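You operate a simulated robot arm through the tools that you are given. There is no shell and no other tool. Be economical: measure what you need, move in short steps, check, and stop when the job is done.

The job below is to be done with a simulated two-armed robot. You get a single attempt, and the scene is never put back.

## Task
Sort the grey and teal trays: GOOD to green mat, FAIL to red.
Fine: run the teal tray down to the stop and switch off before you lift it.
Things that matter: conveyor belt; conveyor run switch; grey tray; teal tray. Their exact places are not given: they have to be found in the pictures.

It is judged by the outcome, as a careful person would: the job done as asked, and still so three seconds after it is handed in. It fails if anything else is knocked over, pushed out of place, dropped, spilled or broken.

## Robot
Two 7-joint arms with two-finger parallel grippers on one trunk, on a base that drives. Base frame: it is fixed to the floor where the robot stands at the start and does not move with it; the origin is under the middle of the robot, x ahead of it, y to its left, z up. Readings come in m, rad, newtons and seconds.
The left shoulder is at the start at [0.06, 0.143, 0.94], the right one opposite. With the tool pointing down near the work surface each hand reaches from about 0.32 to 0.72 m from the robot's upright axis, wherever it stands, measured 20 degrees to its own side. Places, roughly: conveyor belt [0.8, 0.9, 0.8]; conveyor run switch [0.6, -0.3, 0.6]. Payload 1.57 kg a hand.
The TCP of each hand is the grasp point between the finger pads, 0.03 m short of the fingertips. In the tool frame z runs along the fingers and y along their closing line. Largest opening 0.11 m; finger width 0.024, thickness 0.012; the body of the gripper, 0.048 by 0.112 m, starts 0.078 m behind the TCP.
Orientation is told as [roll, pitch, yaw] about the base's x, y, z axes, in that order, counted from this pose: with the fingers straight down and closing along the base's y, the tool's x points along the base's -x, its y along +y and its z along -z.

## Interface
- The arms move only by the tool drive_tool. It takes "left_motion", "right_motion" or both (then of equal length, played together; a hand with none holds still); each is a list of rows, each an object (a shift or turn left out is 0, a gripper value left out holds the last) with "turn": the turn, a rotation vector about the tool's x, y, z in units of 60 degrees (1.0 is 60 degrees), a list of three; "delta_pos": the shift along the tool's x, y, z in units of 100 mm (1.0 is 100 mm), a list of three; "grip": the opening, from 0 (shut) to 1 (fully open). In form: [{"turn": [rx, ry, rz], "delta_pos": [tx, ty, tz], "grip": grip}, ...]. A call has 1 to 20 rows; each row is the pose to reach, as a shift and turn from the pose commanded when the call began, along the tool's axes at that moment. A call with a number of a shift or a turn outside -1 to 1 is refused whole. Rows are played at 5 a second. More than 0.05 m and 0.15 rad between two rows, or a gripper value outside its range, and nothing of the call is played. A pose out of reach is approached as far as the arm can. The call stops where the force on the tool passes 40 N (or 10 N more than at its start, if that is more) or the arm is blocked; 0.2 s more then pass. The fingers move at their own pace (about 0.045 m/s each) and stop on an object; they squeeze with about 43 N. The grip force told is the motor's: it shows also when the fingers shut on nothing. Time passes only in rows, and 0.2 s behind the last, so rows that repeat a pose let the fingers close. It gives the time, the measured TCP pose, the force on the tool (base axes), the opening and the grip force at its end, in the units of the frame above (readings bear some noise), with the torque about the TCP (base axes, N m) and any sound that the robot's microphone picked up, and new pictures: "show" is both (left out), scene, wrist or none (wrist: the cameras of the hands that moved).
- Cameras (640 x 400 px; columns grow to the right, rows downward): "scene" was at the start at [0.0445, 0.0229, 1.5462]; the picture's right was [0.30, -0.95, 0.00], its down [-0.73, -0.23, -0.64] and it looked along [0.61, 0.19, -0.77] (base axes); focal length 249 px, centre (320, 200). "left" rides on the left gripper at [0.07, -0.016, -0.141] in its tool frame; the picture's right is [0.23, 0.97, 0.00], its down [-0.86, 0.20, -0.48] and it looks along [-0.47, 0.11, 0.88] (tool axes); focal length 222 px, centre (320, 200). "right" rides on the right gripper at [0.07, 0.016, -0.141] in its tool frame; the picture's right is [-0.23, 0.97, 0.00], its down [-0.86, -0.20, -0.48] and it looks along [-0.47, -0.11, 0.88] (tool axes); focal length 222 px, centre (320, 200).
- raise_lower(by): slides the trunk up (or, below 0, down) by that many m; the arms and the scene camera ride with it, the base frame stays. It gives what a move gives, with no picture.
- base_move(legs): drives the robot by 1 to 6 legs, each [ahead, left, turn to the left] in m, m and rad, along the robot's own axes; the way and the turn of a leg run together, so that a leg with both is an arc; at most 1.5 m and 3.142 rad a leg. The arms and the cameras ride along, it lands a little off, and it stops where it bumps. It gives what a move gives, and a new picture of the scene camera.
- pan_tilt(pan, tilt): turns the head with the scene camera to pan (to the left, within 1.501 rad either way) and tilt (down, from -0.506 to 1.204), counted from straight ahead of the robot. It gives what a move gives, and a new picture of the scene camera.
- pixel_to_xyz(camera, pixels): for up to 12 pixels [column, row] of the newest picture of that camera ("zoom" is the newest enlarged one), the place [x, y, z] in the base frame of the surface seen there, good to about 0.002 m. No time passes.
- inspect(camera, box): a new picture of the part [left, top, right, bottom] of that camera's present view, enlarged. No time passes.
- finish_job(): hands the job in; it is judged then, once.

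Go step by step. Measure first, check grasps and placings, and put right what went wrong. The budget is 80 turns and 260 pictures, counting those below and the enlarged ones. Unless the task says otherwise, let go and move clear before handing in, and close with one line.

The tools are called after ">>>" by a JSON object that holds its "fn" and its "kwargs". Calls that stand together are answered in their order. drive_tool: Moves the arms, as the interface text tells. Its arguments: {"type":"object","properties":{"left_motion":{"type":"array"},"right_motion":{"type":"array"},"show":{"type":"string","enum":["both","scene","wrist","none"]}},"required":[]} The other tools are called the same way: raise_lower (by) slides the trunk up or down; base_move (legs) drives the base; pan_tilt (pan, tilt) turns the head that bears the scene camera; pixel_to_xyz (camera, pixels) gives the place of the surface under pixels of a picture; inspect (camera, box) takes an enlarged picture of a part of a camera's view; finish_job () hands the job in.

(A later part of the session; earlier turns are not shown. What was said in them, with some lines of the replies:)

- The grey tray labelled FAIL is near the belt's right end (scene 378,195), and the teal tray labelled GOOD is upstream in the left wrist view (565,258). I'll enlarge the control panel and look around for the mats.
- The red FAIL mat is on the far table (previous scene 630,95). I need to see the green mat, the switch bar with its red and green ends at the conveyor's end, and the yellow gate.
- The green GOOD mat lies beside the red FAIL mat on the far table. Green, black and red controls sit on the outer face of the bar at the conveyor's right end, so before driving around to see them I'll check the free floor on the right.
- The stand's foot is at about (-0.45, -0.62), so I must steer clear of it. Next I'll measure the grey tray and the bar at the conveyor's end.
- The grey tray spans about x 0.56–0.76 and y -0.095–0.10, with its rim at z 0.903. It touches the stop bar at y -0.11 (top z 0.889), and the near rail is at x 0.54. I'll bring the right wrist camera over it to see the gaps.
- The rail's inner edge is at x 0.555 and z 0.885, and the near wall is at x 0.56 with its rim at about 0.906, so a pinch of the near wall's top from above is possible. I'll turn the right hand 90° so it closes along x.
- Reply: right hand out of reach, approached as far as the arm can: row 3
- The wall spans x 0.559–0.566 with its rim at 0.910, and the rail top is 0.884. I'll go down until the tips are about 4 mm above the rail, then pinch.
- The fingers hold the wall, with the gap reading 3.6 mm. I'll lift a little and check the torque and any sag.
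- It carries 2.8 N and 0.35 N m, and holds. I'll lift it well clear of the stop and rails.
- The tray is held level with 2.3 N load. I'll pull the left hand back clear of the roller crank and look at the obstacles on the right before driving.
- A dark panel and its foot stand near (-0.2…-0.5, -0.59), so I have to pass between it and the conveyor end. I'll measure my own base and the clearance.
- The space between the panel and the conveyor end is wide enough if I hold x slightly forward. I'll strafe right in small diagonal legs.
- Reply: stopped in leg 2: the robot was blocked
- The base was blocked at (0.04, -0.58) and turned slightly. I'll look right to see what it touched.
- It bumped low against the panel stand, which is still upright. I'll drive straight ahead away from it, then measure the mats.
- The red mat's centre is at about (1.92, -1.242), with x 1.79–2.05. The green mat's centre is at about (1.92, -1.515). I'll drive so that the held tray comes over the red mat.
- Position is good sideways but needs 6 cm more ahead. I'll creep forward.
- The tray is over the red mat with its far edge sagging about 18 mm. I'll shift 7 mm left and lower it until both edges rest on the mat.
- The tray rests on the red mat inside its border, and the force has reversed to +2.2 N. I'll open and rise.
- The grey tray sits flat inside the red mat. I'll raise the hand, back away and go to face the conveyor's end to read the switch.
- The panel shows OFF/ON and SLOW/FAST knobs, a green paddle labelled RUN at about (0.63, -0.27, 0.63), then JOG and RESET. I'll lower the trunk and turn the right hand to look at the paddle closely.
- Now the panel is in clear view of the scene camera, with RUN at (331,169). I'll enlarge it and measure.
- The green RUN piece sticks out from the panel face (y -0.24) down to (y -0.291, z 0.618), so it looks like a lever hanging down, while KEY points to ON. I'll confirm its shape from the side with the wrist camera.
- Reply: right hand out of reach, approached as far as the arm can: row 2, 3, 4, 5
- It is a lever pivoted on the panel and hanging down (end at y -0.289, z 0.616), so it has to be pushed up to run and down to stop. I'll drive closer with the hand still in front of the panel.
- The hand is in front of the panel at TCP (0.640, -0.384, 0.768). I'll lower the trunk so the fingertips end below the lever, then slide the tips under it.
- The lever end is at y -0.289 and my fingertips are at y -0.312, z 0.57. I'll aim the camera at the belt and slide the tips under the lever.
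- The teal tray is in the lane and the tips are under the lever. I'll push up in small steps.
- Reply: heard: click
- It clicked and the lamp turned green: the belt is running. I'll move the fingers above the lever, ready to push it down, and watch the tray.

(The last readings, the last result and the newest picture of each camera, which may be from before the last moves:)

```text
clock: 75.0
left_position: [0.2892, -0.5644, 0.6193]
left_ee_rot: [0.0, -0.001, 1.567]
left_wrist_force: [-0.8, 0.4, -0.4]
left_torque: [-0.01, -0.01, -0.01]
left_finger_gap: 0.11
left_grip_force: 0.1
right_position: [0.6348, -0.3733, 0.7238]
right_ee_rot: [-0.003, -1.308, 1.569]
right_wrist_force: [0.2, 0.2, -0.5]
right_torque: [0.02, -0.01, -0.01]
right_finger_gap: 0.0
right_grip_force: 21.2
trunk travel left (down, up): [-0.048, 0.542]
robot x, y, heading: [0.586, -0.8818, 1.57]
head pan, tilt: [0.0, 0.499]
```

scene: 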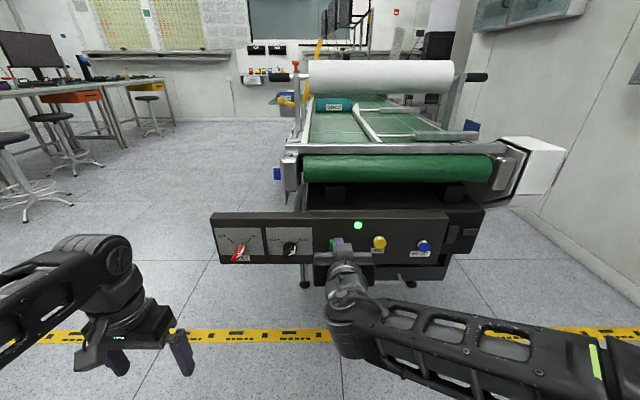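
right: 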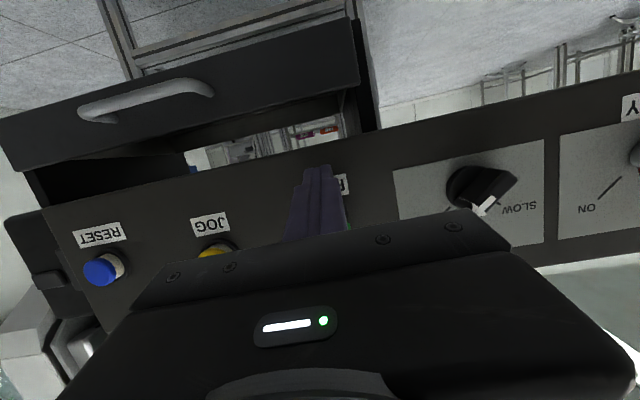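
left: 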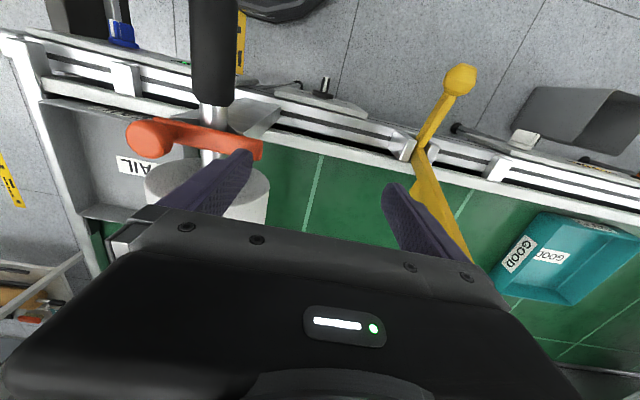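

>>> {"fn": "drive_tool", "kwargs": {"right_motion": [{"delta_pos": [-0.1, 0, 0.35]}, {"delta_pos": [-0.181, 0, 0.676]}, {"delta_pos": [-0.181, 0, 0.676]}], "show": "scene"}}

>>> {"fn": "inspect", "kwargs": {"camera": "scene", "box": [240, 50, 480, 270]}}

>>> {"fn": "pixel_to_xyz", "kwargs": {"camera": "scene", "pixels": [[333, 105], [333, 108], [335, 241], [335, 236]]}}

```text
clock: 75.8
left_position: [0.2864, -0.5657, 0.6177]
left_ee_rot: [-0.002, -0.002, 1.569]
left_wrist_force: [0.9, -0.4, -0.7]
left_torque: [0.0, 0.0, 0.01]
left_finger_gap: 0.1099
left_grip_force: 0.0
right_position: [0.6346, -0.3014, 0.723]
right_ee_rot: [0.0, -1.306, 1.568]
right_wrist_force: [0.2, -0.4, 0.6]
right_torque: [0.0, 0.01, -0.02]
right_finger_gap: 0.0
right_grip_force: 21.1
trunk travel left (down, up): [-0.048, 0.542]
robot x, y, heading: [0.5885, -0.8797, 1.564]
head pan, tilt: [0.0, 0.499]
```

scene: 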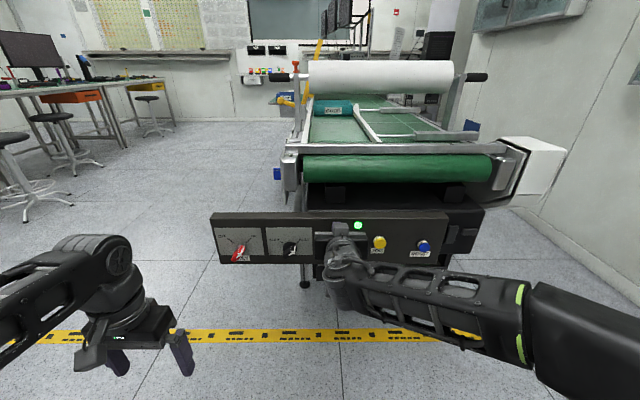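

```text
1.82 times, centred on (360, 160) of scene
```

zoom: 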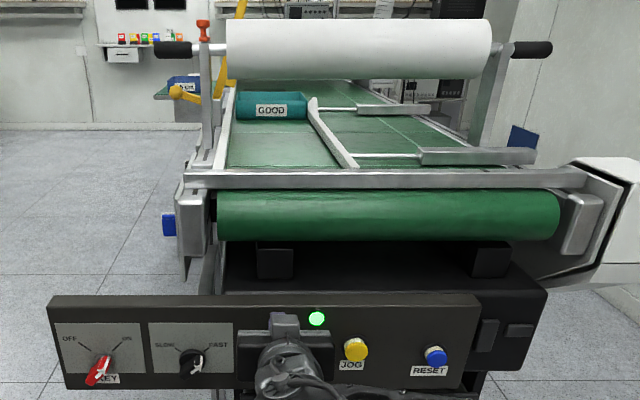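

```text
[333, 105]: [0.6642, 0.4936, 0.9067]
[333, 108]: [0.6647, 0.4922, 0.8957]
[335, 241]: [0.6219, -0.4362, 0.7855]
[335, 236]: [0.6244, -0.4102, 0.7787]
```

The tray's front is now at y 0.49, moving smoothly. I'll wait 3 seconds and look again.

>>> {"fn": "drive_tool", "kwargs": {"right_motion": [{}, {}, {}, {}, {}, {}, {}, {}, {}, {}, {}, {}, {}, {}, {}], "show": "scene"}}

>>> {"fn": "pixel_to_xyz", "kwargs": {"camera": "scene", "pixels": [[335, 115], [335, 125], [335, 135], [335, 145]]}}

```text
clock: 79.0
left_position: [0.2878, -0.5642, 0.6181]
left_ee_rot: [-0.001, 0.0, 1.568]
left_wrist_force: [-0.5, 0.4, 0.3]
left_torque: [-0.02, 0.01, 0.01]
left_finger_gap: 0.1102
left_grip_force: 0.2
right_position: [0.6346, -0.302, 0.7221]
right_ee_rot: [-0.003, -1.308, 1.567]
right_wrist_force: [0.4, 0.1, -0.1]
right_torque: [0.0, -0.04, -0.01]
right_finger_gap: 0.0
right_grip_force: 21.7
trunk travel left (down, up): [-0.048, 0.542]
robot x, y, heading: [0.5901, -0.8868, 1.562]
head pan, tilt: [0.0, 0.499]
```

scene: 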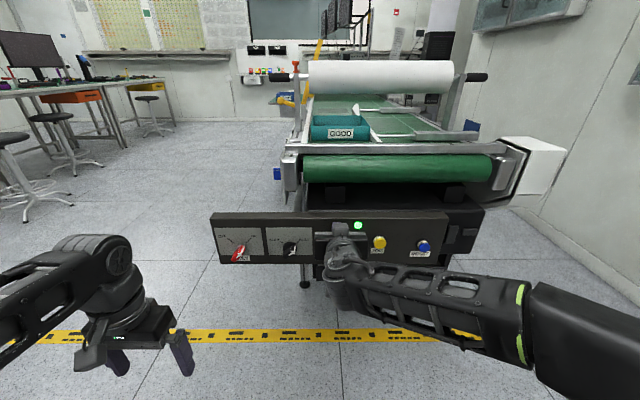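

```text
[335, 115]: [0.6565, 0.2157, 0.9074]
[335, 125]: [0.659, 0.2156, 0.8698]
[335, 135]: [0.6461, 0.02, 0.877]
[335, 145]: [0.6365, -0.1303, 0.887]
```

The front is at y 0.02, moving about 0.15 m/s, so the stop is about 0.8 s away. I'll wait one second, then check.

>>> {"fn": "drive_tool", "kwargs": {"right_motion": [{}, {}, {}, {}], "show": "scene"}}

>>> {"fn": "inspect", "kwargs": {"camera": "scene", "box": [280, 90, 440, 170]}}

>>> {"fn": "pixel_to_xyz", "kwargs": {"camera": "zoom", "pixels": [[200, 170], [200, 185], [200, 200], [200, 215], [240, 205]]}}

```text
clock: 80.0
left_position: [0.2873, -0.5656, 0.6188]
left_ee_rot: [-0.001, -0.001, 1.567]
left_wrist_force: [0.2, 0.4, 0.4]
left_torque: [-0.05, 0.0, -0.01]
left_finger_gap: 0.1099
left_grip_force: 0.1
right_position: [0.6344, -0.303, 0.7227]
right_ee_rot: [-0.002, -1.308, 1.569]
right_wrist_force: [0.2, -0.6, 0.3]
right_torque: [-0.01, 0.01, -0.01]
right_finger_gap: 0.0
right_grip_force: 21.4
trunk travel left (down, up): [-0.048, 0.542]
robot x, y, heading: [0.5881, -0.8844, 1.567]
head pan, tilt: [0.0, 0.499]
```

scene: 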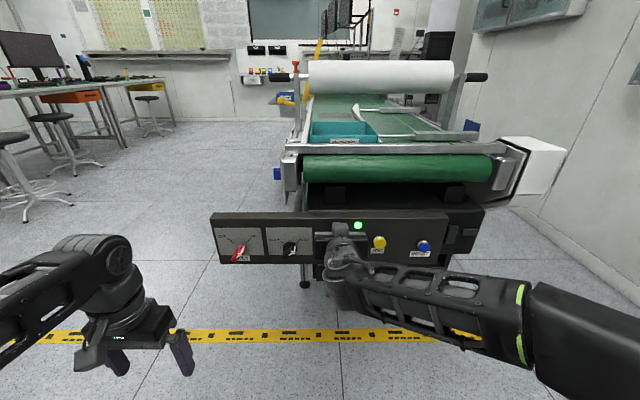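

```text
4.00 times, centred on (360, 130) of scene
```

zoom: 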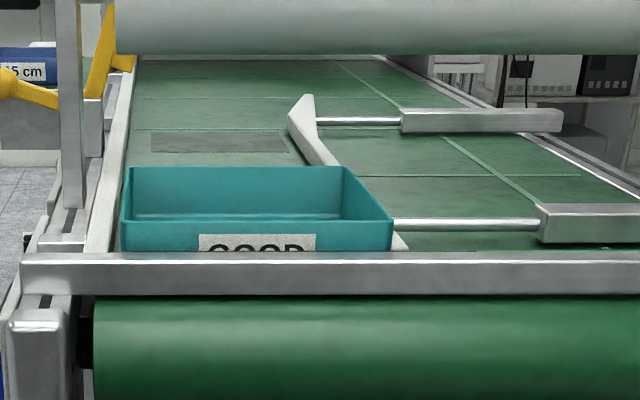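

```text
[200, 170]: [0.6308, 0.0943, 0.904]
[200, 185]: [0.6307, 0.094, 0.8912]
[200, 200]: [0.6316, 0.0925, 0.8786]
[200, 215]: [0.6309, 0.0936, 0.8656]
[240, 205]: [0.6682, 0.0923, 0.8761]
```

The teal tray sits against the stop: its inner back wall is at y 0.094, as the grey tray's was. I'll push the lever down now.

>>> {"fn": "drive_tool", "kwargs": {"right_motion": [{"delta_pos": [0.38, 0, 0.104]}, {"delta_pos": [0.6, 0, 0.161]}, {"delta_pos": [0.77, 0, 0.207]}, {"delta_pos": [0.9, 0, 0.241]}], "show": "scene"}}

```text
clock: 81.1
left_position: [0.2881, -0.5653, 0.6189]
left_ee_rot: [0.001, -0.006, 1.568]
left_wrist_force: [-0.8, 0.8, -0.4]
left_torque: [-0.02, -0.02, -0.02]
left_finger_gap: 0.1102
left_grip_force: 0.0
right_position: [0.6334, -0.3009, 0.6452]
right_ee_rot: [0.002, -1.34, 1.562]
right_wrist_force: [1.9, -14.8, 13.8]
right_torque: [0.12, -0.06, 0.0]
right_finger_gap: 0.0
right_grip_force: 21.7
trunk travel left (down, up): [-0.048, 0.542]
robot x, y, heading: [0.586, -0.8851, 1.562]
head pan, tilt: [0.0, 0.499]
heard: click
stopped in row 4 (right hand): the force on the tool passed its limit (the readings are from after the stop); the commanded pose is now the measured one
```

scene: 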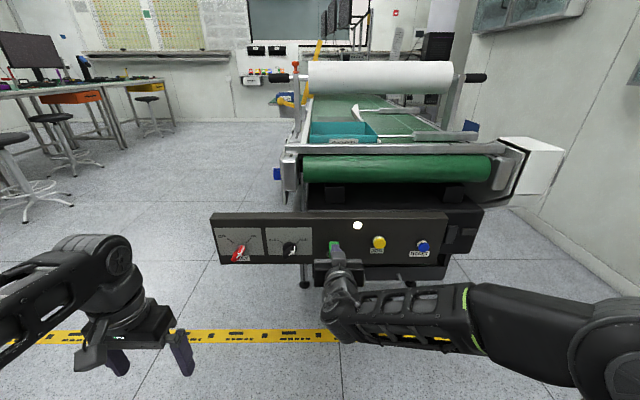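

It clicked and the lamp is white again, so the belt is off with the tray at the stop. I'll withdraw the fingers and raise the trunk.

>>> {"fn": "drive_tool", "kwargs": {"right_motion": [{"delta_pos": [-0.05, 0, 0]}, {"delta_pos": [0.0, 0, -0.35]}, {"delta_pos": [0.0, 0, -0.7]}, {"delta_pos": [0, 0, -0.9]}, {"delta_pos": [0, 0, -0.9]}], "show": "none"}}

>>> {"fn": "inspect", "kwargs": {"camera": "scene", "box": [280, 100, 440, 270]}}

>>> {"fn": "base_move", "kwargs": {"legs": [[-0.2, 0, 0]]}}

>>> {"fn": "raise_lower", "kwargs": {"by": 0.5}}

```text
clock: 82.3
left_position: [0.2879, -0.5659, 0.6182]
left_ee_rot: [0.001, -0.002, 1.565]
left_wrist_force: [-1.4, 0.3, -1.4]
left_torque: [-0.01, 0.0, 0.02]
left_finger_gap: 0.11
left_grip_force: 0.0
right_position: [0.6349, -0.3867, 0.6635]
right_ee_rot: [-0.001, -1.331, 1.563]
right_wrist_force: [0.5, -0.5, -0.1]
right_torque: [0.0, 0.01, 0.0]
right_finger_gap: 0.0
right_grip_force: 21.1
trunk travel left (down, up): [-0.048, 0.542]
robot x, y, heading: [0.5875, -0.8814, 1.563]
head pan, tilt: [0.0, 0.499]
```

```text
2.35 times, centred on (360, 185) of scene
```

zoom: 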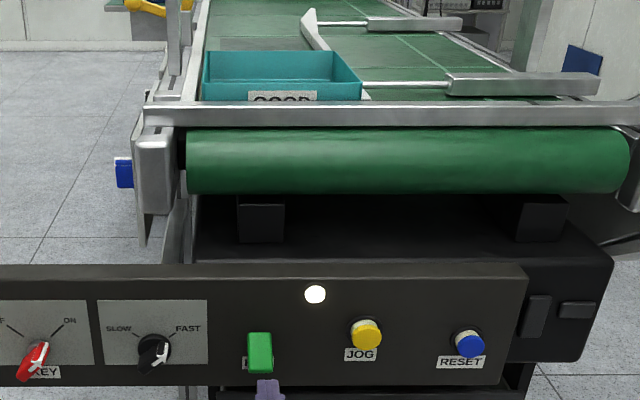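

```text
clock: 83.9
left_position: [0.286, -0.7661, 0.6176]
left_ee_rot: [0.0, 0.0, 1.568]
left_wrist_force: [-0.9, -0.4, 0.6]
left_torque: [0.0, -0.02, 0.0]
left_finger_gap: 0.1101
left_grip_force: 0.1
right_position: [0.632, -0.588, 0.6635]
right_ee_rot: [0.0, -1.329, 1.563]
right_wrist_force: [-0.4, 0.0, -0.4]
right_torque: [0.01, 0.02, 0.01]
right_finger_gap: 0.0
right_grip_force: 21.6
trunk travel left (down, up): [-0.048, 0.542]
robot x, y, heading: [0.5869, -1.082, 1.568]
head pan, tilt: [0.0, 0.499]
```

scene: 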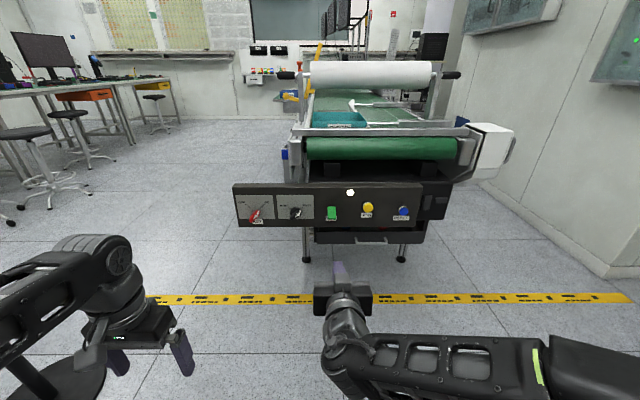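

```text
refused: 0.5 is not a number from -0.4 to 0.4
```

The lever is back down. I'll raise the trunk and turn the tool straight down again.

>>> {"fn": "raise_lower", "kwargs": {"by": 0.4}}

>>> {"fn": "raise_lower", "kwargs": {"by": 0.09}}

>>> {"fn": "drive_tool", "kwargs": {"right_motion": [{"turn": [0, 0.14, 0]}, {"turn": [0, 0.28, 0]}, {"turn": [0, 0.42, 0]}, {"turn": [0, 0.56, 0]}, {"turn": [0, 0.7, 0]}, {"turn": [0, 0.84, 0]}, {"turn": [0, 0.98, 0]}, {"turn": [0, 0.98, 0]}], "show": "none"}}

>>> {"fn": "drive_tool", "kwargs": {"right_motion": [{"turn": [0, 0.14, 0]}, {"turn": [0, 0.289, 0], "grip": 0.5}, {"turn": [0, 0.289, 0]}, {"turn": [0, 0.289, 0]}], "show": "scene"}}

```text
clock: 87.7
left_position: [0.2865, -0.7641, 1.0174]
left_ee_rot: [-0.001, -0.002, 1.567]
left_wrist_force: [-0.5, 0.0, 0.7]
left_torque: [0.05, -0.01, -0.03]
left_finger_gap: 0.1101
left_grip_force: 0.0
right_position: [0.6327, -0.5871, 1.0636]
right_ee_rot: [0.001, -1.331, 1.564]
right_wrist_force: [-0.2, 0.3, 0.2]
right_torque: [-0.01, -0.03, 0.04]
right_finger_gap: 0.0
right_grip_force: 21.1
trunk travel left (down, up): [-0.448, 0.142]
robot x, y, heading: [0.5848, -1.0842, 1.565]
head pan, tilt: [0.0, 0.499]
```

```text
clock: 88.9
left_position: [0.2864, -0.7656, 1.1083]
left_ee_rot: [0.0, -0.003, 1.567]
left_wrist_force: [0.7, -0.2, -0.8]
left_torque: [0.02, -0.04, -0.01]
left_finger_gap: 0.11
left_grip_force: 0.1
right_position: [0.6328, -0.5863, 1.1532]
right_ee_rot: [0.001, -1.33, 1.564]
right_wrist_force: [0.0, 1.8, 0.5]
right_torque: [0.01, -0.01, 0.0]
right_finger_gap: 0.0002
right_grip_force: 21.1
trunk travel left (down, up): [-0.538, 0.052]
robot x, y, heading: [0.5871, -1.0806, 1.565]
head pan, tilt: [0.0, 0.499]
```

```text
clock: 90.7
left_position: [0.2872, -0.7657, 1.1086]
left_ee_rot: [0.0, 0.0, 1.567]
left_wrist_force: [-0.4, -0.1, 0.9]
left_torque: [-0.02, 0.01, -0.03]
left_finger_gap: 0.1101
left_grip_force: 0.0
right_position: [0.6326, -0.5869, 1.1532]
right_ee_rot: [0.0, -0.304, 1.563]
right_wrist_force: [0.0, -0.2, 0.5]
right_torque: [0.03, 0.0, -0.01]
right_finger_gap: 0.0002
right_grip_force: 21.2
trunk travel left (down, up): [-0.538, 0.052]
robot x, y, heading: [0.592, -1.0803, 1.563]
head pan, tilt: [0.0, 0.499]
```

```text
refused: row 2 steps farther than a row can; nothing moved
```

>>> {"fn": "drive_tool", "kwargs": {"right_motion": [{"turn": [0, 0.14, 0], "grip": 0.5}, {"turn": [0, 0.28, 0]}, {"turn": [0, 0.29, 0]}, {"turn": [0, 0.29, 0], "delta_pos": [0, 0, 0.4]}, {"turn": [0, 0.29, 0], "delta_pos": [0, 0, 0.4]}], "show": "none"}}

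>>> {"fn": "base_move", "kwargs": {"legs": [[0.2, 0.07, 0], [0.26, 0, 0]]}}

>>> {"fn": "pan_tilt", "kwargs": {"pan": 0.0, "tilt": 0.9}}

```text
clock: 91.9
left_position: [0.2883, -0.7664, 1.1078]
left_ee_rot: [0.001, -0.002, 1.566]
left_wrist_force: [-0.2, 0.5, 0.0]
left_torque: [-0.04, 0.03, 0.01]
left_finger_gap: 0.1099
left_grip_force: 0.1
right_position: [0.6399, -0.583, 1.1196]
right_ee_rot: [0.002, -0.018, 1.563]
right_wrist_force: [0.0, -0.4, -0.4]
right_torque: [-0.02, 0.01, 0.02]
right_finger_gap: 0.0548
right_grip_force: 0.1
right hand out of reach, approached as far as the arm can: row 2, 3, 4, 5
trunk travel left (down, up): [-0.538, 0.052]
robot x, y, heading: [0.5886, -1.0837, 1.566]
head pan, tilt: [0.0, 0.499]
```

```text
clock: 95.0
left_position: [0.2215, -0.3121, 1.1084]
left_ee_rot: [0.001, 0.0, 1.564]
left_wrist_force: [0.8, -0.6, -1.0]
left_torque: [-0.04, 0.01, 0.01]
left_finger_gap: 0.11
left_grip_force: 0.1
right_position: [0.5733, -0.1323, 1.1194]
right_ee_rot: [0.0, -0.016, 1.561]
right_wrist_force: [0.7, 0.1, -0.5]
right_torque: [-0.01, 0.0, 0.0]
right_finger_gap: 0.0549
right_grip_force: 0.1
trunk travel left (down, up): [-0.538, 0.052]
robot x, y, heading: [0.5233, -0.6252, 1.562]
head pan, tilt: [0.0, 0.499]
```

scene: 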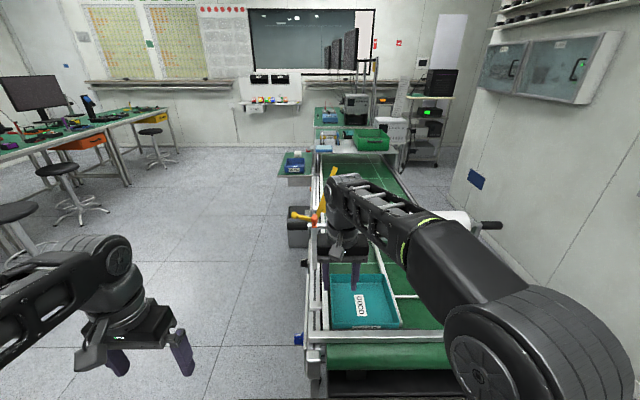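

```text
clock: 95.9
left_position: [0.2224, -0.3146, 1.1072]
left_ee_rot: [-0.003, -0.002, 1.564]
left_wrist_force: [-0.1, -0.2, 1.1]
left_torque: [0.0, -0.03, 0.0]
left_finger_gap: 0.1099
left_grip_force: 0.1
right_position: [0.5741, -0.1346, 1.1192]
right_ee_rot: [0.0, -0.017, 1.56]
right_wrist_force: [-0.3, 0.0, -0.1]
right_torque: [0.02, -0.02, -0.04]
right_finger_gap: 0.0552
right_grip_force: 0.2
trunk travel left (down, up): [-0.538, 0.052]
robot x, y, heading: [0.5196, -0.6291, 1.561]
head pan, tilt: [0.0, 0.901]
```

scene: 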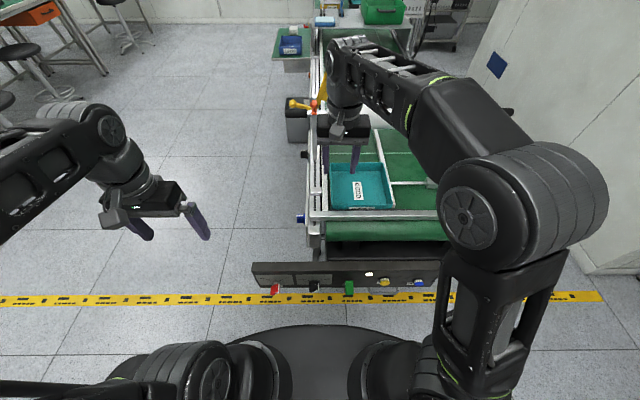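

The tray is still against the stop, and the hand is short by 0.14 m. I'll bring it over the near-rail wall of the tray and look.

>>> {"fn": "drive_tool", "kwargs": {"right_motion": [{"delta_pos": [-0.2, 0.05, 0.3]}, {"delta_pos": [-0.45, 0.1, 0.5]}, {"delta_pos": [-0.7, 0.12, 0.72]}, {"delta_pos": [-0.95, 0.12, 0.9]}, {"delta_pos": [-0.95, 0.12, 0.9]}], "show": "none"}}

>>> {"fn": "drive_tool", "kwargs": {"right_motion": [{"delta_pos": [-0.2, 0, 0.25]}, {"delta_pos": [-0.43, 0, 0.45]}, {"delta_pos": [-0.43, 0, 0.45]}], "show": "both"}}

>>> {"fn": "inspect", "kwargs": {"camera": "right", "box": [160, 60, 480, 260]}}

```text
clock: 97.1
left_position: [0.2214, -0.3144, 1.109]
left_ee_rot: [0.0, -0.003, 1.564]
left_wrist_force: [-0.1, 0.1, 0.5]
left_torque: [0.03, 0.0, 0.01]
left_finger_gap: 0.1101
left_grip_force: 0.0
right_position: [0.5632, -0.0367, 1.0312]
right_ee_rot: [0.001, -0.019, 1.558]
right_wrist_force: [0.6, -0.2, -0.5]
right_torque: [-0.02, 0.02, 0.01]
right_finger_gap: 0.0553
right_grip_force: 0.1
trunk travel left (down, up): [-0.538, 0.052]
robot x, y, heading: [0.5226, -0.6283, 1.565]
head pan, tilt: [0.0, 0.901]
```

```text
clock: 97.9
left_position: [0.2219, -0.3139, 1.1082]
left_ee_rot: [0.0, 0.0, 1.563]
left_wrist_force: [0.3, -0.7, 0.8]
left_torque: [0.01, -0.04, -0.02]
left_finger_gap: 0.1099
left_grip_force: 0.0
right_position: [0.5645, 0.0076, 0.9873]
right_ee_rot: [-0.001, -0.018, 1.559]
right_wrist_force: [0.0, 0.2, -0.9]
right_torque: [0.02, 0.02, 0.01]
right_finger_gap: 0.0551
right_grip_force: 0.1
trunk travel left (down, up): [-0.538, 0.052]
robot x, y, heading: [0.5221, -0.6309, 1.557]
head pan, tilt: [0.0, 0.901]
```

scene: 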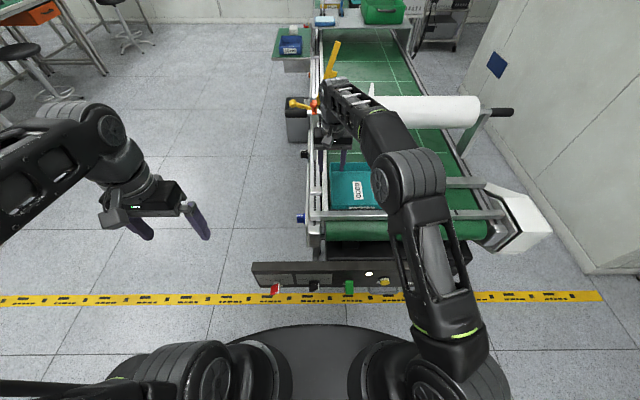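
right: 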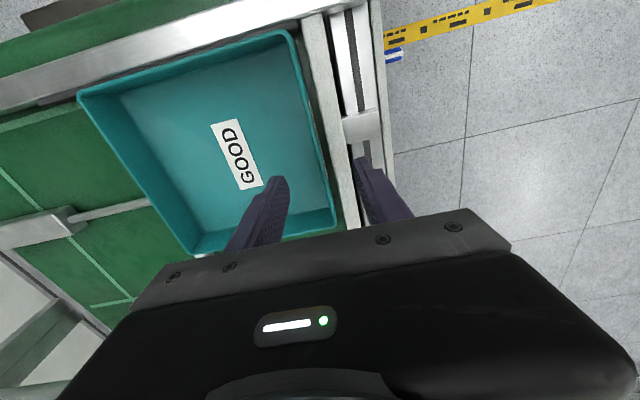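

```text
2.00 times, centred on (320, 160) of right
```

zoom: 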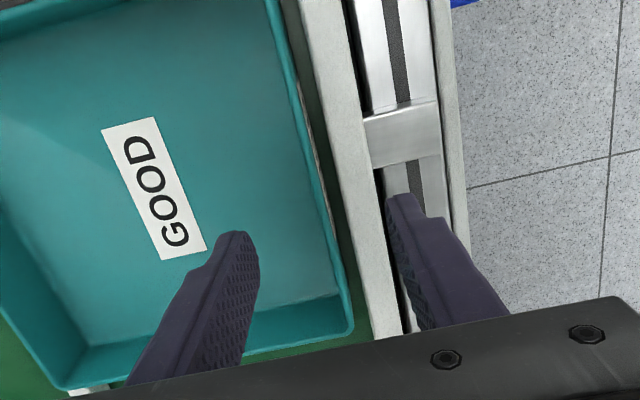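

>>> {"fn": "pixel_to_xyz", "kwargs": {"camera": "zoom", "pixels": [[316, 200], [322, 200], [328, 200], [334, 200], [340, 200], [350, 200], [270, 10], [278, 10], [345, 310], [50, 385], [300, 120], [330, 240]]}}

```text
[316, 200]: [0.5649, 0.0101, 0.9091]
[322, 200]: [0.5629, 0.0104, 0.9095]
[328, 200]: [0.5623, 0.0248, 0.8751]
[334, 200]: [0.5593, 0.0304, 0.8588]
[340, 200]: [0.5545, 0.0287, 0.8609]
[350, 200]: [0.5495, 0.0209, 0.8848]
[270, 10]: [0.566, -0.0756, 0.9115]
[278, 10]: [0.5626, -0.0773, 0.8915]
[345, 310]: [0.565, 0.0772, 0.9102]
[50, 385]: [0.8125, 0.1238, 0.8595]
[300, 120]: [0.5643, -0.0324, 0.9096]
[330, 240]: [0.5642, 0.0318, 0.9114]
```

The teal wall is at x 0.562–0.567 with its rim at 0.910, centred under the hand. I'll lower and pinch as before.

>>> {"fn": "drive_tool", "kwargs": {"right_motion": [{"delta_pos": [0, 0, 0.35]}, {"delta_pos": [0.03, 0, 0.69]}, {"delta_pos": [0.03, 0, 0.69]}, {"delta_pos": [0.03, 0, 0.69], "grip": 0}, {"delta_pos": [0.03, 0, 0.69]}, {"delta_pos": [0.03, 0, 0.69]}, {"delta_pos": [0.03, 0, 0.69]}, {"delta_pos": [0.03, 0, 0.69]}, {"delta_pos": [0.03, 0, 0.69]}], "show": "none"}}

>>> {"fn": "drive_tool", "kwargs": {"right_motion": [{"delta_pos": [0, 0, 0]}, {"delta_pos": [0, 0, -0.1]}, {"delta_pos": [0, 0, -0.2]}, {"delta_pos": [0, 0, -0.3]}, {"delta_pos": [0, 0, -0.3]}], "show": "both"}}

```text
clock: 99.9
left_position: [0.2234, -0.3142, 1.1077]
left_ee_rot: [0.001, -0.003, 1.564]
left_wrist_force: [-1.2, 0.2, 0.4]
left_torque: [-0.01, 0.0, 0.0]
left_finger_gap: 0.1097
left_grip_force: 0.0
right_position: [0.564, 0.0067, 0.9174]
right_ee_rot: [0.0, -0.016, 1.56]
right_wrist_force: [3.0, 0.7, 0.7]
right_torque: [-0.17, -0.08, 0.47]
right_finger_gap: 0.0037
right_grip_force: 25.2
trunk travel left (down, up): [-0.538, 0.052]
robot x, y, heading: [0.5246, -0.6303, 1.563]
head pan, tilt: [0.0, 0.901]
```

```text
clock: 101.1
left_position: [0.2217, -0.3129, 1.1087]
left_ee_rot: [0.0, -0.002, 1.565]
left_wrist_force: [-0.1, 0.0, 0.1]
left_torque: [-0.02, 0.0, 0.01]
left_finger_gap: 0.1099
left_grip_force: 0.0
right_position: [0.5635, 0.0062, 0.9489]
right_ee_rot: [0.0, -0.016, 1.56]
right_wrist_force: [-0.9, 2.1, -4.4]
right_torque: [0.21, 0.46, 0.38]
right_finger_gap: 0.0038
right_grip_force: 24.5
trunk travel left (down, up): [-0.538, 0.052]
robot x, y, heading: [0.5214, -0.6333, 1.562]
head pan, tilt: [0.0, 0.901]
```

scene: 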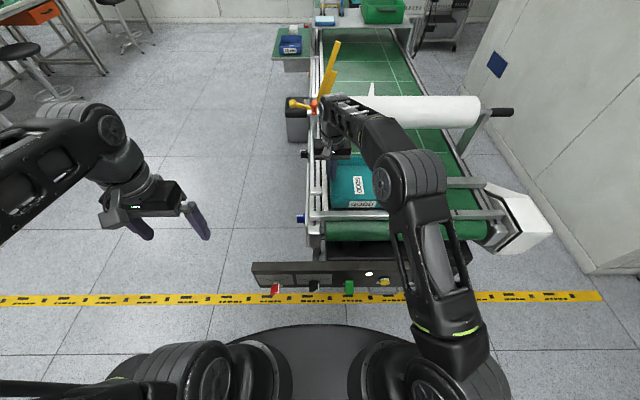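
right: 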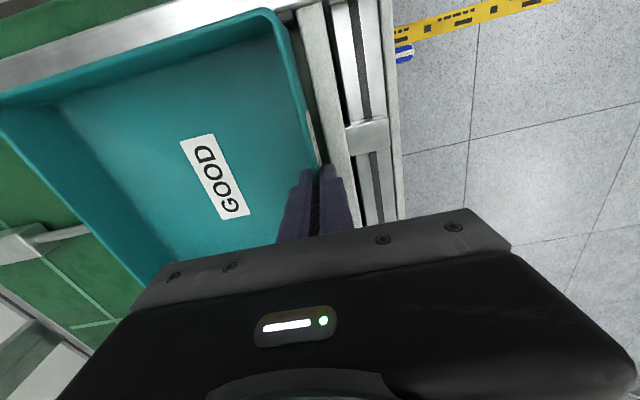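

It holds. I'll lift clear above the stop and rails.

>>> {"fn": "drive_tool", "kwargs": {"right_motion": [{"delta_pos": [0, 0, -0.15]}, {"delta_pos": [0, 0, -0.3]}, {"delta_pos": [0, 0, -0.45]}, {"delta_pos": [0, 0, -0.6]}, {"delta_pos": [0, 0, -0.75]}, {"delta_pos": [0, 0, -0.75]}], "show": "both"}}

>>> {"fn": "inspect", "kwargs": {"camera": "scene", "box": [260, 60, 520, 260]}}

```text
clock: 102.5
left_position: [0.2232, -0.3134, 1.1085]
left_ee_rot: [0.001, 0.0, 1.565]
left_wrist_force: [-0.3, 0.5, 0.1]
left_torque: [-0.01, 0.01, -0.01]
left_finger_gap: 0.1099
left_grip_force: 0.1
right_position: [0.5625, 0.0031, 1.0096]
right_ee_rot: [0.0, -0.017, 1.561]
right_wrist_force: [0.1, -0.2, -3.4]
right_torque: [0.06, 0.33, 0.03]
right_finger_gap: 0.0036
right_grip_force: 24.6
right hand out of reach, approached as far as the arm can: row 5, 6
trunk travel left (down, up): [-0.538, 0.052]
robot x, y, heading: [0.5191, -0.6309, 1.562]
head pan, tilt: [0.0, 0.901]
```

scene: 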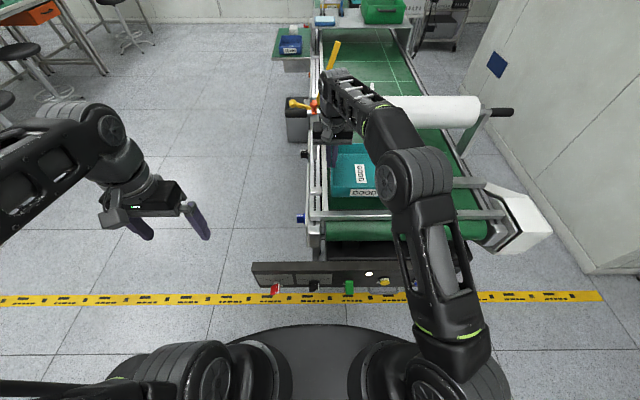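
right: 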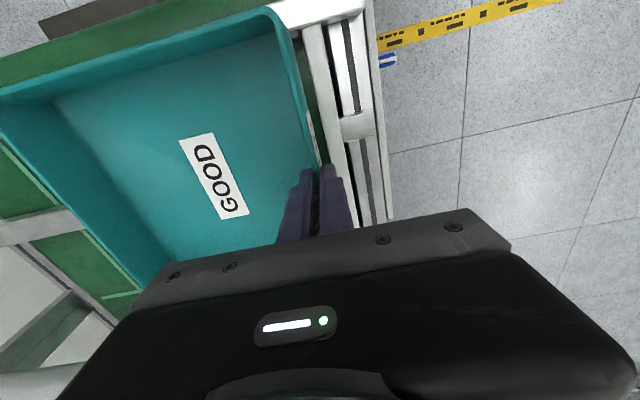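

```text
2.00 times, centred on (390, 160) of scene
```

zoom: 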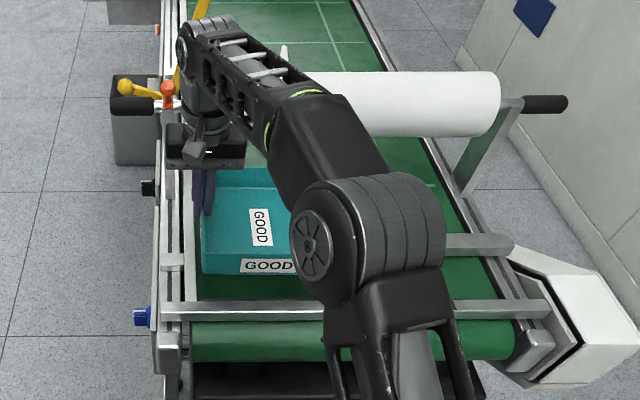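

The teal tray is lifted with a 3.4 N load. I'll back out, turn to face the table, and move in front of the green mat.

>>> {"fn": "base_move", "kwargs": {"legs": [[-0.45, 0, 0], [0, 0, -1.562], [0.3, -0.3, 0]]}}

>>> {"fn": "pan_tilt", "kwargs": {"pan": -0.1, "tilt": 0.75}}

```text
clock: 111.3
left_position: [1.1388, -1.0972, 1.1077]
left_ee_rot: [0.001, -0.002, -0.018]
left_wrist_force: [-0.5, 0.0, 0.0]
left_torque: [0.01, 0.0, 0.0]
left_finger_gap: 0.11
left_grip_force: 0.0
right_position: [1.4503, -1.4416, 1.0071]
right_ee_rot: [-0.001, -0.016, -0.022]
right_wrist_force: [0.8, -0.7, -2.9]
right_torque: [0.32, -0.02, -0.04]
right_finger_gap: 0.0037
right_grip_force: 24.7
trunk travel left (down, up): [-0.538, 0.052]
robot x, y, heading: [0.8179, -1.3934, -0.022]
head pan, tilt: [0.0, 0.901]
```

scene: 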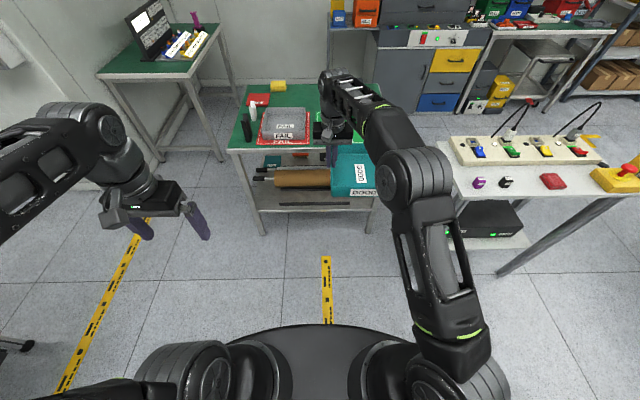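

```text
clock: 112.0
left_position: [1.1374, -1.0969, 1.107]
left_ee_rot: [0.0, -0.001, -0.016]
left_wrist_force: [0.2, 0.0, -0.4]
left_torque: [0.02, 0.01, 0.01]
left_finger_gap: 0.1103
left_grip_force: 0.0
right_position: [1.451, -1.4403, 1.0078]
right_ee_rot: [0.0, -0.015, -0.02]
right_wrist_force: [0.4, 0.2, -2.8]
right_torque: [0.33, -0.06, 0.03]
right_finger_gap: 0.0036
right_grip_force: 24.6
trunk travel left (down, up): [-0.538, 0.052]
robot x, y, heading: [0.816, -1.3918, -0.018]
head pan, tilt: [-0.099, 0.75]
```

scene: 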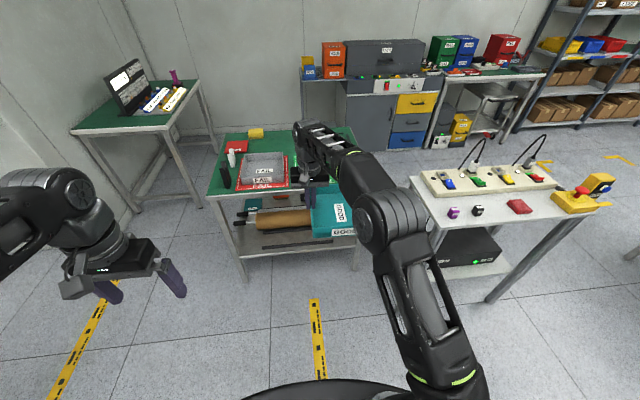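

>>> {"fn": "pixel_to_xyz", "kwargs": {"camera": "scene", "pixels": [[412, 178], [430, 215], [435, 180], [478, 160], [300, 170], [295, 152]]}}

>>> {"fn": "base_move", "kwargs": {"legs": [[0.4, 0.03, 0.02]]}}

>>> {"fn": "inspect", "kwargs": {"camera": "scene", "box": [180, 100, 500, 300]}}

```text
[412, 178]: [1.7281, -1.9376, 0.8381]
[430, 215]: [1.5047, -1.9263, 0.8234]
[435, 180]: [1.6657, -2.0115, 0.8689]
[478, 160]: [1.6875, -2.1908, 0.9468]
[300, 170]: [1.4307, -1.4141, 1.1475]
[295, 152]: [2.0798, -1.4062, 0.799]
```

```text
clock: 114.5
left_position: [1.5182, -1.0612, 1.1086]
left_ee_rot: [0.0, -0.001, 0.009]
left_wrist_force: [0.3, -0.5, 0.3]
left_torque: [-0.03, -0.01, 0.0]
left_finger_gap: 0.11
left_grip_force: 0.0
right_position: [1.8418, -1.3959, 1.0076]
right_ee_rot: [0.001, -0.014, 0.007]
right_wrist_force: [0.6, -0.2, -4.2]
right_torque: [0.33, -0.03, 0.01]
right_finger_gap: 0.0038
right_grip_force: 24.5
trunk travel left (down, up): [-0.538, 0.052]
robot x, y, heading: [1.2074, -1.366, 0.011]
head pan, tilt: [-0.099, 0.75]
```

scene: 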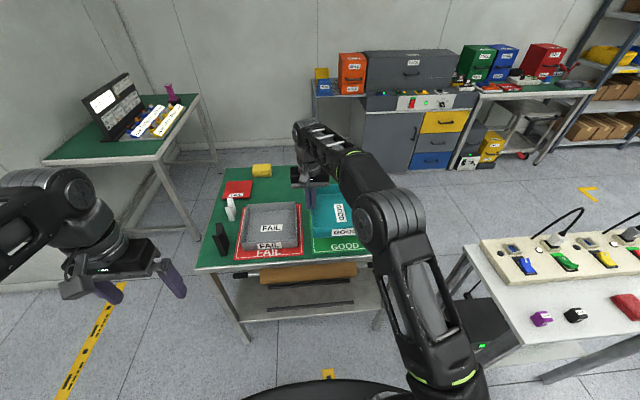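

```text
2.00 times, centred on (340, 200) of scene
```

zoom: 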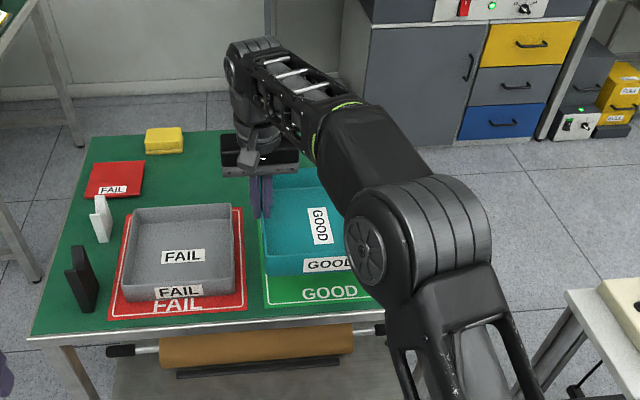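

>>> {"fn": "base_move", "kwargs": {"legs": [[0.077, -0.015, -0.009]]}}

>>> {"fn": "inspect", "kwargs": {"camera": "right", "box": [0, 0, 640, 400]}}

>>> {"fn": "pixel_to_xyz", "kwargs": {"camera": "zoom", "pixels": [[270, 12], [5, 108], [330, 20], [300, 120]]}}

```text
clock: 115.5
left_position: [1.5993, -1.0788, 1.1073]
left_ee_rot: [0.001, -0.001, 0.0]
left_wrist_force: [0.6, -0.6, -0.1]
left_torque: [0.01, 0.06, 0.03]
left_finger_gap: 0.1097
left_grip_force: 0.0
right_position: [1.9178, -1.4181, 1.0076]
right_ee_rot: [0.0, -0.017, -0.003]
right_wrist_force: [1.1, 0.9, -3.8]
right_torque: [0.36, -0.02, 0.02]
right_finger_gap: 0.0038
right_grip_force: 24.3
trunk travel left (down, up): [-0.538, 0.052]
robot x, y, heading: [1.2877, -1.3779, -0.0]
head pan, tilt: [-0.099, 0.75]
```

scene: 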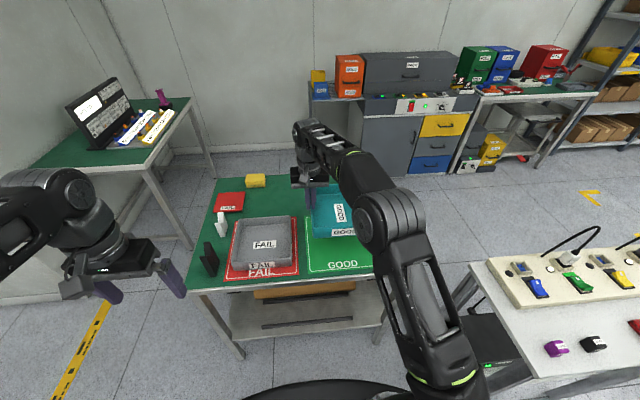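

```text
1.00 times, centred on (320, 200) of right
```

zoom: 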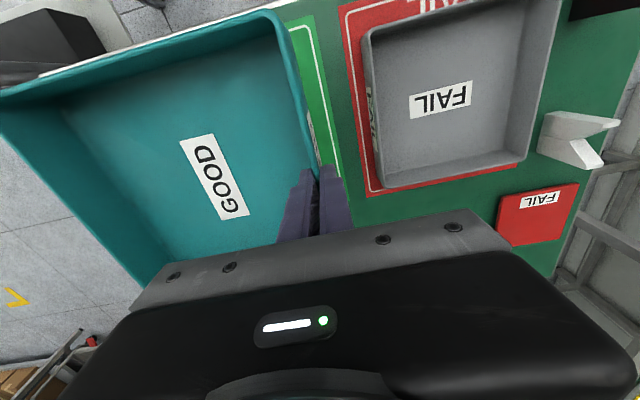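

```text
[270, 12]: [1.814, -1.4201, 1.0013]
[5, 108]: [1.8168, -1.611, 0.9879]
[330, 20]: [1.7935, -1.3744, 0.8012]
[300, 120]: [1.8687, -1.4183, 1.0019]
```

The teal tray is over the green mat's centre (about 1.914, -1.517). I'll lower it.

>>> {"fn": "drive_tool", "kwargs": {"right_motion": [{"delta_pos": [0, 0, 0.3]}, {"delta_pos": [0, 0, 0.6]}, {"delta_pos": [0, 0, 0.85]}, {"delta_pos": [0, 0, 0.85]}], "show": "wrist"}}

>>> {"fn": "inspect", "kwargs": {"camera": "scene", "box": [180, 140, 420, 290]}}

```text
clock: 116.5
left_position: [1.5981, -1.0781, 1.1086]
left_ee_rot: [0.001, -0.002, 0.0]
left_wrist_force: [0.6, -0.2, 0.6]
left_torque: [-0.02, 0.03, 0.0]
left_finger_gap: 0.1098
left_grip_force: 0.1
right_position: [1.9199, -1.416, 0.9231]
right_ee_rot: [-0.001, -0.014, -0.002]
right_wrist_force: [0.3, -0.1, -3.3]
right_torque: [0.35, -0.01, 0.0]
right_finger_gap: 0.0035
right_grip_force: 24.3
trunk travel left (down, up): [-0.538, 0.052]
robot x, y, heading: [1.2848, -1.3823, -0.004]
head pan, tilt: [-0.099, 0.75]
```

right: 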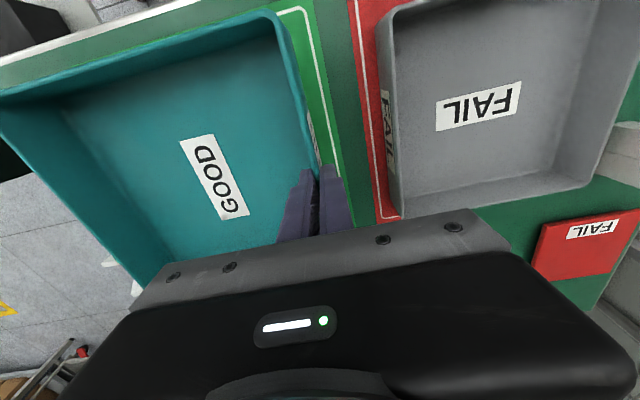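

```text
2.67 times, centred on (300, 215) of scene
```

zoom: 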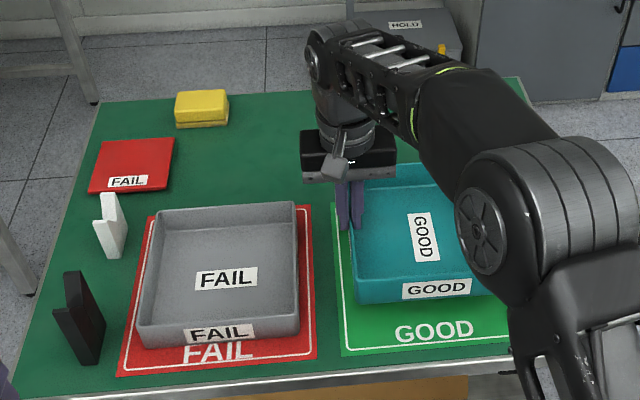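

The posts right of the tray show at wrist pixels (10,160) and (115,265), so I'll check clearance before lowering further.

>>> {"fn": "pixel_to_xyz", "kwargs": {"camera": "right", "pixels": [[8, 160], [12, 150], [108, 263], [135, 288], [20, 130], [130, 250], [5, 110]]}}

```text
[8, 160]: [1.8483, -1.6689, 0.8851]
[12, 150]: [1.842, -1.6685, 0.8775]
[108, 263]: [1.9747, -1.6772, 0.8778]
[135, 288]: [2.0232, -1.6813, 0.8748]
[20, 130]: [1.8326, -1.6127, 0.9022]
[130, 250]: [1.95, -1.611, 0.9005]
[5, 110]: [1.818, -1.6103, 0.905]
```

Tray edge at y -1.613, posts at y -1.667 or beyond: clear. Lowering onto the mat.

>>> {"fn": "drive_tool", "kwargs": {"right_motion": [{"delta_pos": [0, 0, 0.2]}, {"delta_pos": [0, 0, 0.4]}, {"delta_pos": [0, 0, 0.52]}, {"delta_pos": [0, 0, 0.6]}, {"delta_pos": [0, 0, 0.645]}, {"delta_pos": [0, 0, 0.645]}], "show": "none"}}

>>> {"fn": "inspect", "kwargs": {"camera": "scene", "box": [180, 140, 420, 290]}}

```text
clock: 117.9
left_position: [1.5979, -1.0789, 1.1082]
left_ee_rot: [0.001, -0.001, 0.0]
left_wrist_force: [0.0, 0.6, 0.3]
left_torque: [-0.04, 0.01, -0.03]
left_finger_gap: 0.1099
left_grip_force: 0.0
right_position: [1.9208, -1.4171, 0.8582]
right_ee_rot: [0.0, -0.016, -0.002]
right_wrist_force: [1.1, -0.4, -2.8]
right_torque: [0.19, 0.05, 0.0]
right_finger_gap: 0.0036
right_grip_force: 24.7
trunk travel left (down, up): [-0.538, 0.052]
robot x, y, heading: [1.2849, -1.3788, -0.004]
head pan, tilt: [-0.099, 0.75]
```

```text
2.67 times, centred on (300, 215) of scene
```

zoom: 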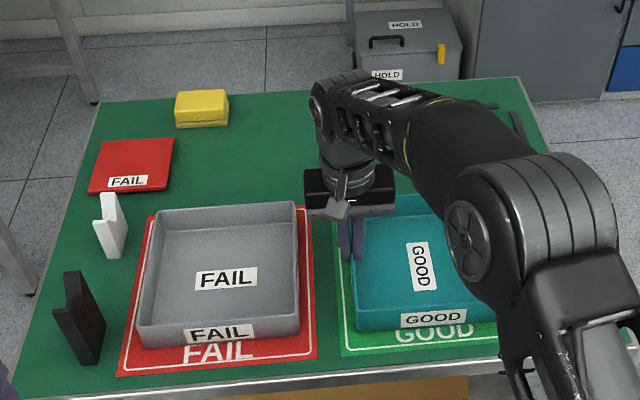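

It still hangs partly at -2.8 N, so I'll go a few millimetres lower until it is borne by the mat.

>>> {"fn": "drive_tool", "kwargs": {"right_motion": [{"delta_pos": [0, 0, 0.03]}, {"delta_pos": [0, 0, 0.05]}, {"delta_pos": [0, 0, 0.05]}], "show": "wrist"}}

```text
clock: 118.7
left_position: [1.5959, -1.0793, 1.1083]
left_ee_rot: [0.0, -0.003, 0.001]
left_wrist_force: [0.8, 0.2, 0.3]
left_torque: [0.02, 0.01, 0.0]
left_finger_gap: 0.1099
left_grip_force: 0.1
right_position: [1.9197, -1.4163, 0.8571]
right_ee_rot: [0.001, -0.023, -0.004]
right_wrist_force: [-1.5, -1.1, 22.7]
right_torque: [-0.55, -0.02, -0.03]
right_finger_gap: 0.0039
right_grip_force: 24.0
trunk travel left (down, up): [-0.538, 0.052]
robot x, y, heading: [1.2864, -1.3801, -0.004]
head pan, tilt: [-0.099, 0.75]
```

right: 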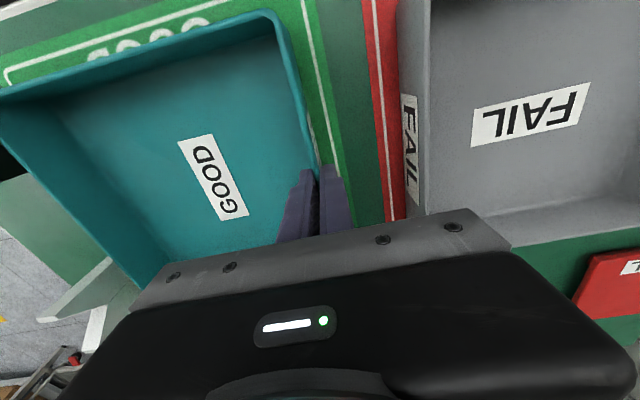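

Now it is firmly borne at 22.7 N. I'll ease up 3 mm, open and rise.

>>> {"fn": "drive_tool", "kwargs": {"right_motion": [{"delta_pos": [0, 0, -0.03]}, {"delta_pos": [0, 0, -0.03], "grip": 0.3}, {"delta_pos": [0, 0, -0.03]}, {"delta_pos": [0, 0, -0.03]}, {"delta_pos": [0, 0, -0.4]}, {"delta_pos": [0, 0, -0.8]}, {"delta_pos": [0, 0, -1.0]}, {"delta_pos": [0, 0, -1.0]}], "show": "wrist"}}

>>> {"fn": "drive_tool", "kwargs": {"right_motion": [{"delta_pos": [0, 0, -0.4]}, {"delta_pos": [0, 0, -0.7]}, {"delta_pos": [0, 0, -0.7]}], "show": "none"}}

>>> {"fn": "base_move", "kwargs": {"legs": [[-0.5, 0, 0]]}}

>>> {"fn": "inspect", "kwargs": {"camera": "scene", "box": [160, 80, 420, 240]}}

```text
clock: 120.5
left_position: [1.5977, -1.0794, 1.107]
left_ee_rot: [-0.001, -0.002, 0.001]
left_wrist_force: [-0.4, 0.3, 0.2]
left_torque: [0.01, 0.0, -0.04]
left_finger_gap: 0.11
left_grip_force: 0.0
right_position: [1.9168, -1.4187, 0.9544]
right_ee_rot: [0.001, -0.018, -0.005]
right_wrist_force: [-0.6, -0.1, 0.5]
right_torque: [0.01, -0.01, -0.03]
right_finger_gap: 0.0328
right_grip_force: 0.1
trunk travel left (down, up): [-0.538, 0.052]
robot x, y, heading: [1.2821, -1.3765, -0.0]
head pan, tilt: [-0.099, 0.75]
```

right: 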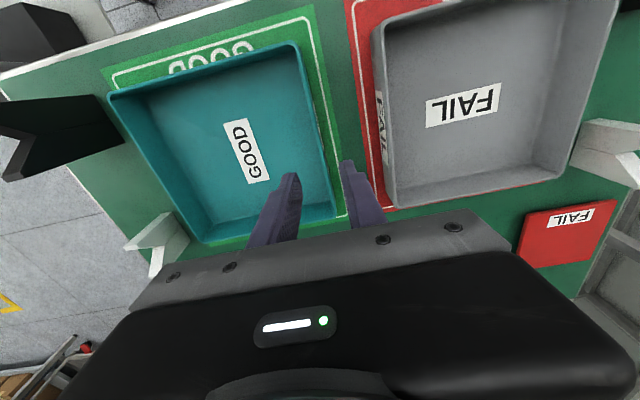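

```text
clock: 121.3
left_position: [1.5976, -1.0793, 1.1078]
left_ee_rot: [-0.001, -0.002, 0.0]
left_wrist_force: [0.2, 0.0, 0.3]
left_torque: [-0.02, -0.02, 0.01]
left_finger_gap: 0.11
left_grip_force: 0.0
right_position: [1.9163, -1.4186, 1.0151]
right_ee_rot: [0.0, -0.019, -0.004]
right_wrist_force: [-0.2, -0.9, -0.2]
right_torque: [-0.01, -0.01, -0.01]
right_finger_gap: 0.0333
right_grip_force: 0.0
right hand out of reach, approached as far as the arm can: row 2, 3
trunk travel left (down, up): [-0.538, 0.052]
robot x, y, heading: [1.2846, -1.3786, -0.003]
head pan, tilt: [-0.099, 0.75]
```

```text
clock: 124.3
left_position: [1.0978, -1.0785, 1.1084]
left_ee_rot: [0.001, -0.002, -0.004]
left_wrist_force: [-1.0, -0.2, -0.5]
left_torque: [-0.01, 0.0, 0.04]
left_finger_gap: 0.1098
left_grip_force: 0.1
right_position: [1.4142, -1.4187, 1.0146]
right_ee_rot: [0.001, -0.021, -0.009]
right_wrist_force: [0.4, -0.4, 0.6]
right_torque: [0.01, -0.05, 0.0]
right_finger_gap: 0.0332
right_grip_force: 0.1
trunk travel left (down, up): [-0.538, 0.052]
robot x, y, heading: [0.7818, -1.3815, -0.009]
head pan, tilt: [-0.099, 0.75]
```

scene: 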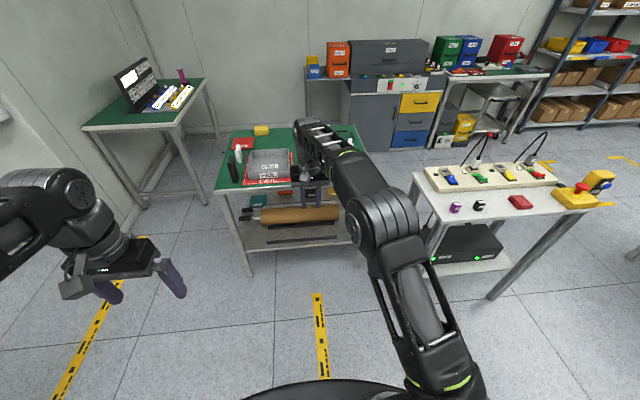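

```text
2.46 times, centred on (290, 160) of scene
```

zoom: 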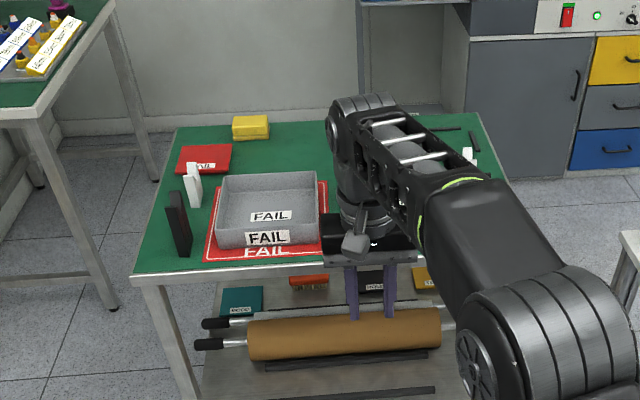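

Both wrist and scene pictures show the teal GOOD tray inside the green mat and the grey FAIL tray inside the red mat. The belt is off, the hands are empty and clear, so I'll hand in.

>>> {"fn": "finish_job", "kwargs": {}}

```text
The job is handed in.
```

The grey FAIL tray is on the red mat and the teal GOOD tray is on the green mat. I ran the teal tray down to the stop and switched the belt off before lifting it. On the first drive the base bumped lightly against something low, probably the dark panel stand; it stayed upright, but I could not confirm whether it shifted.
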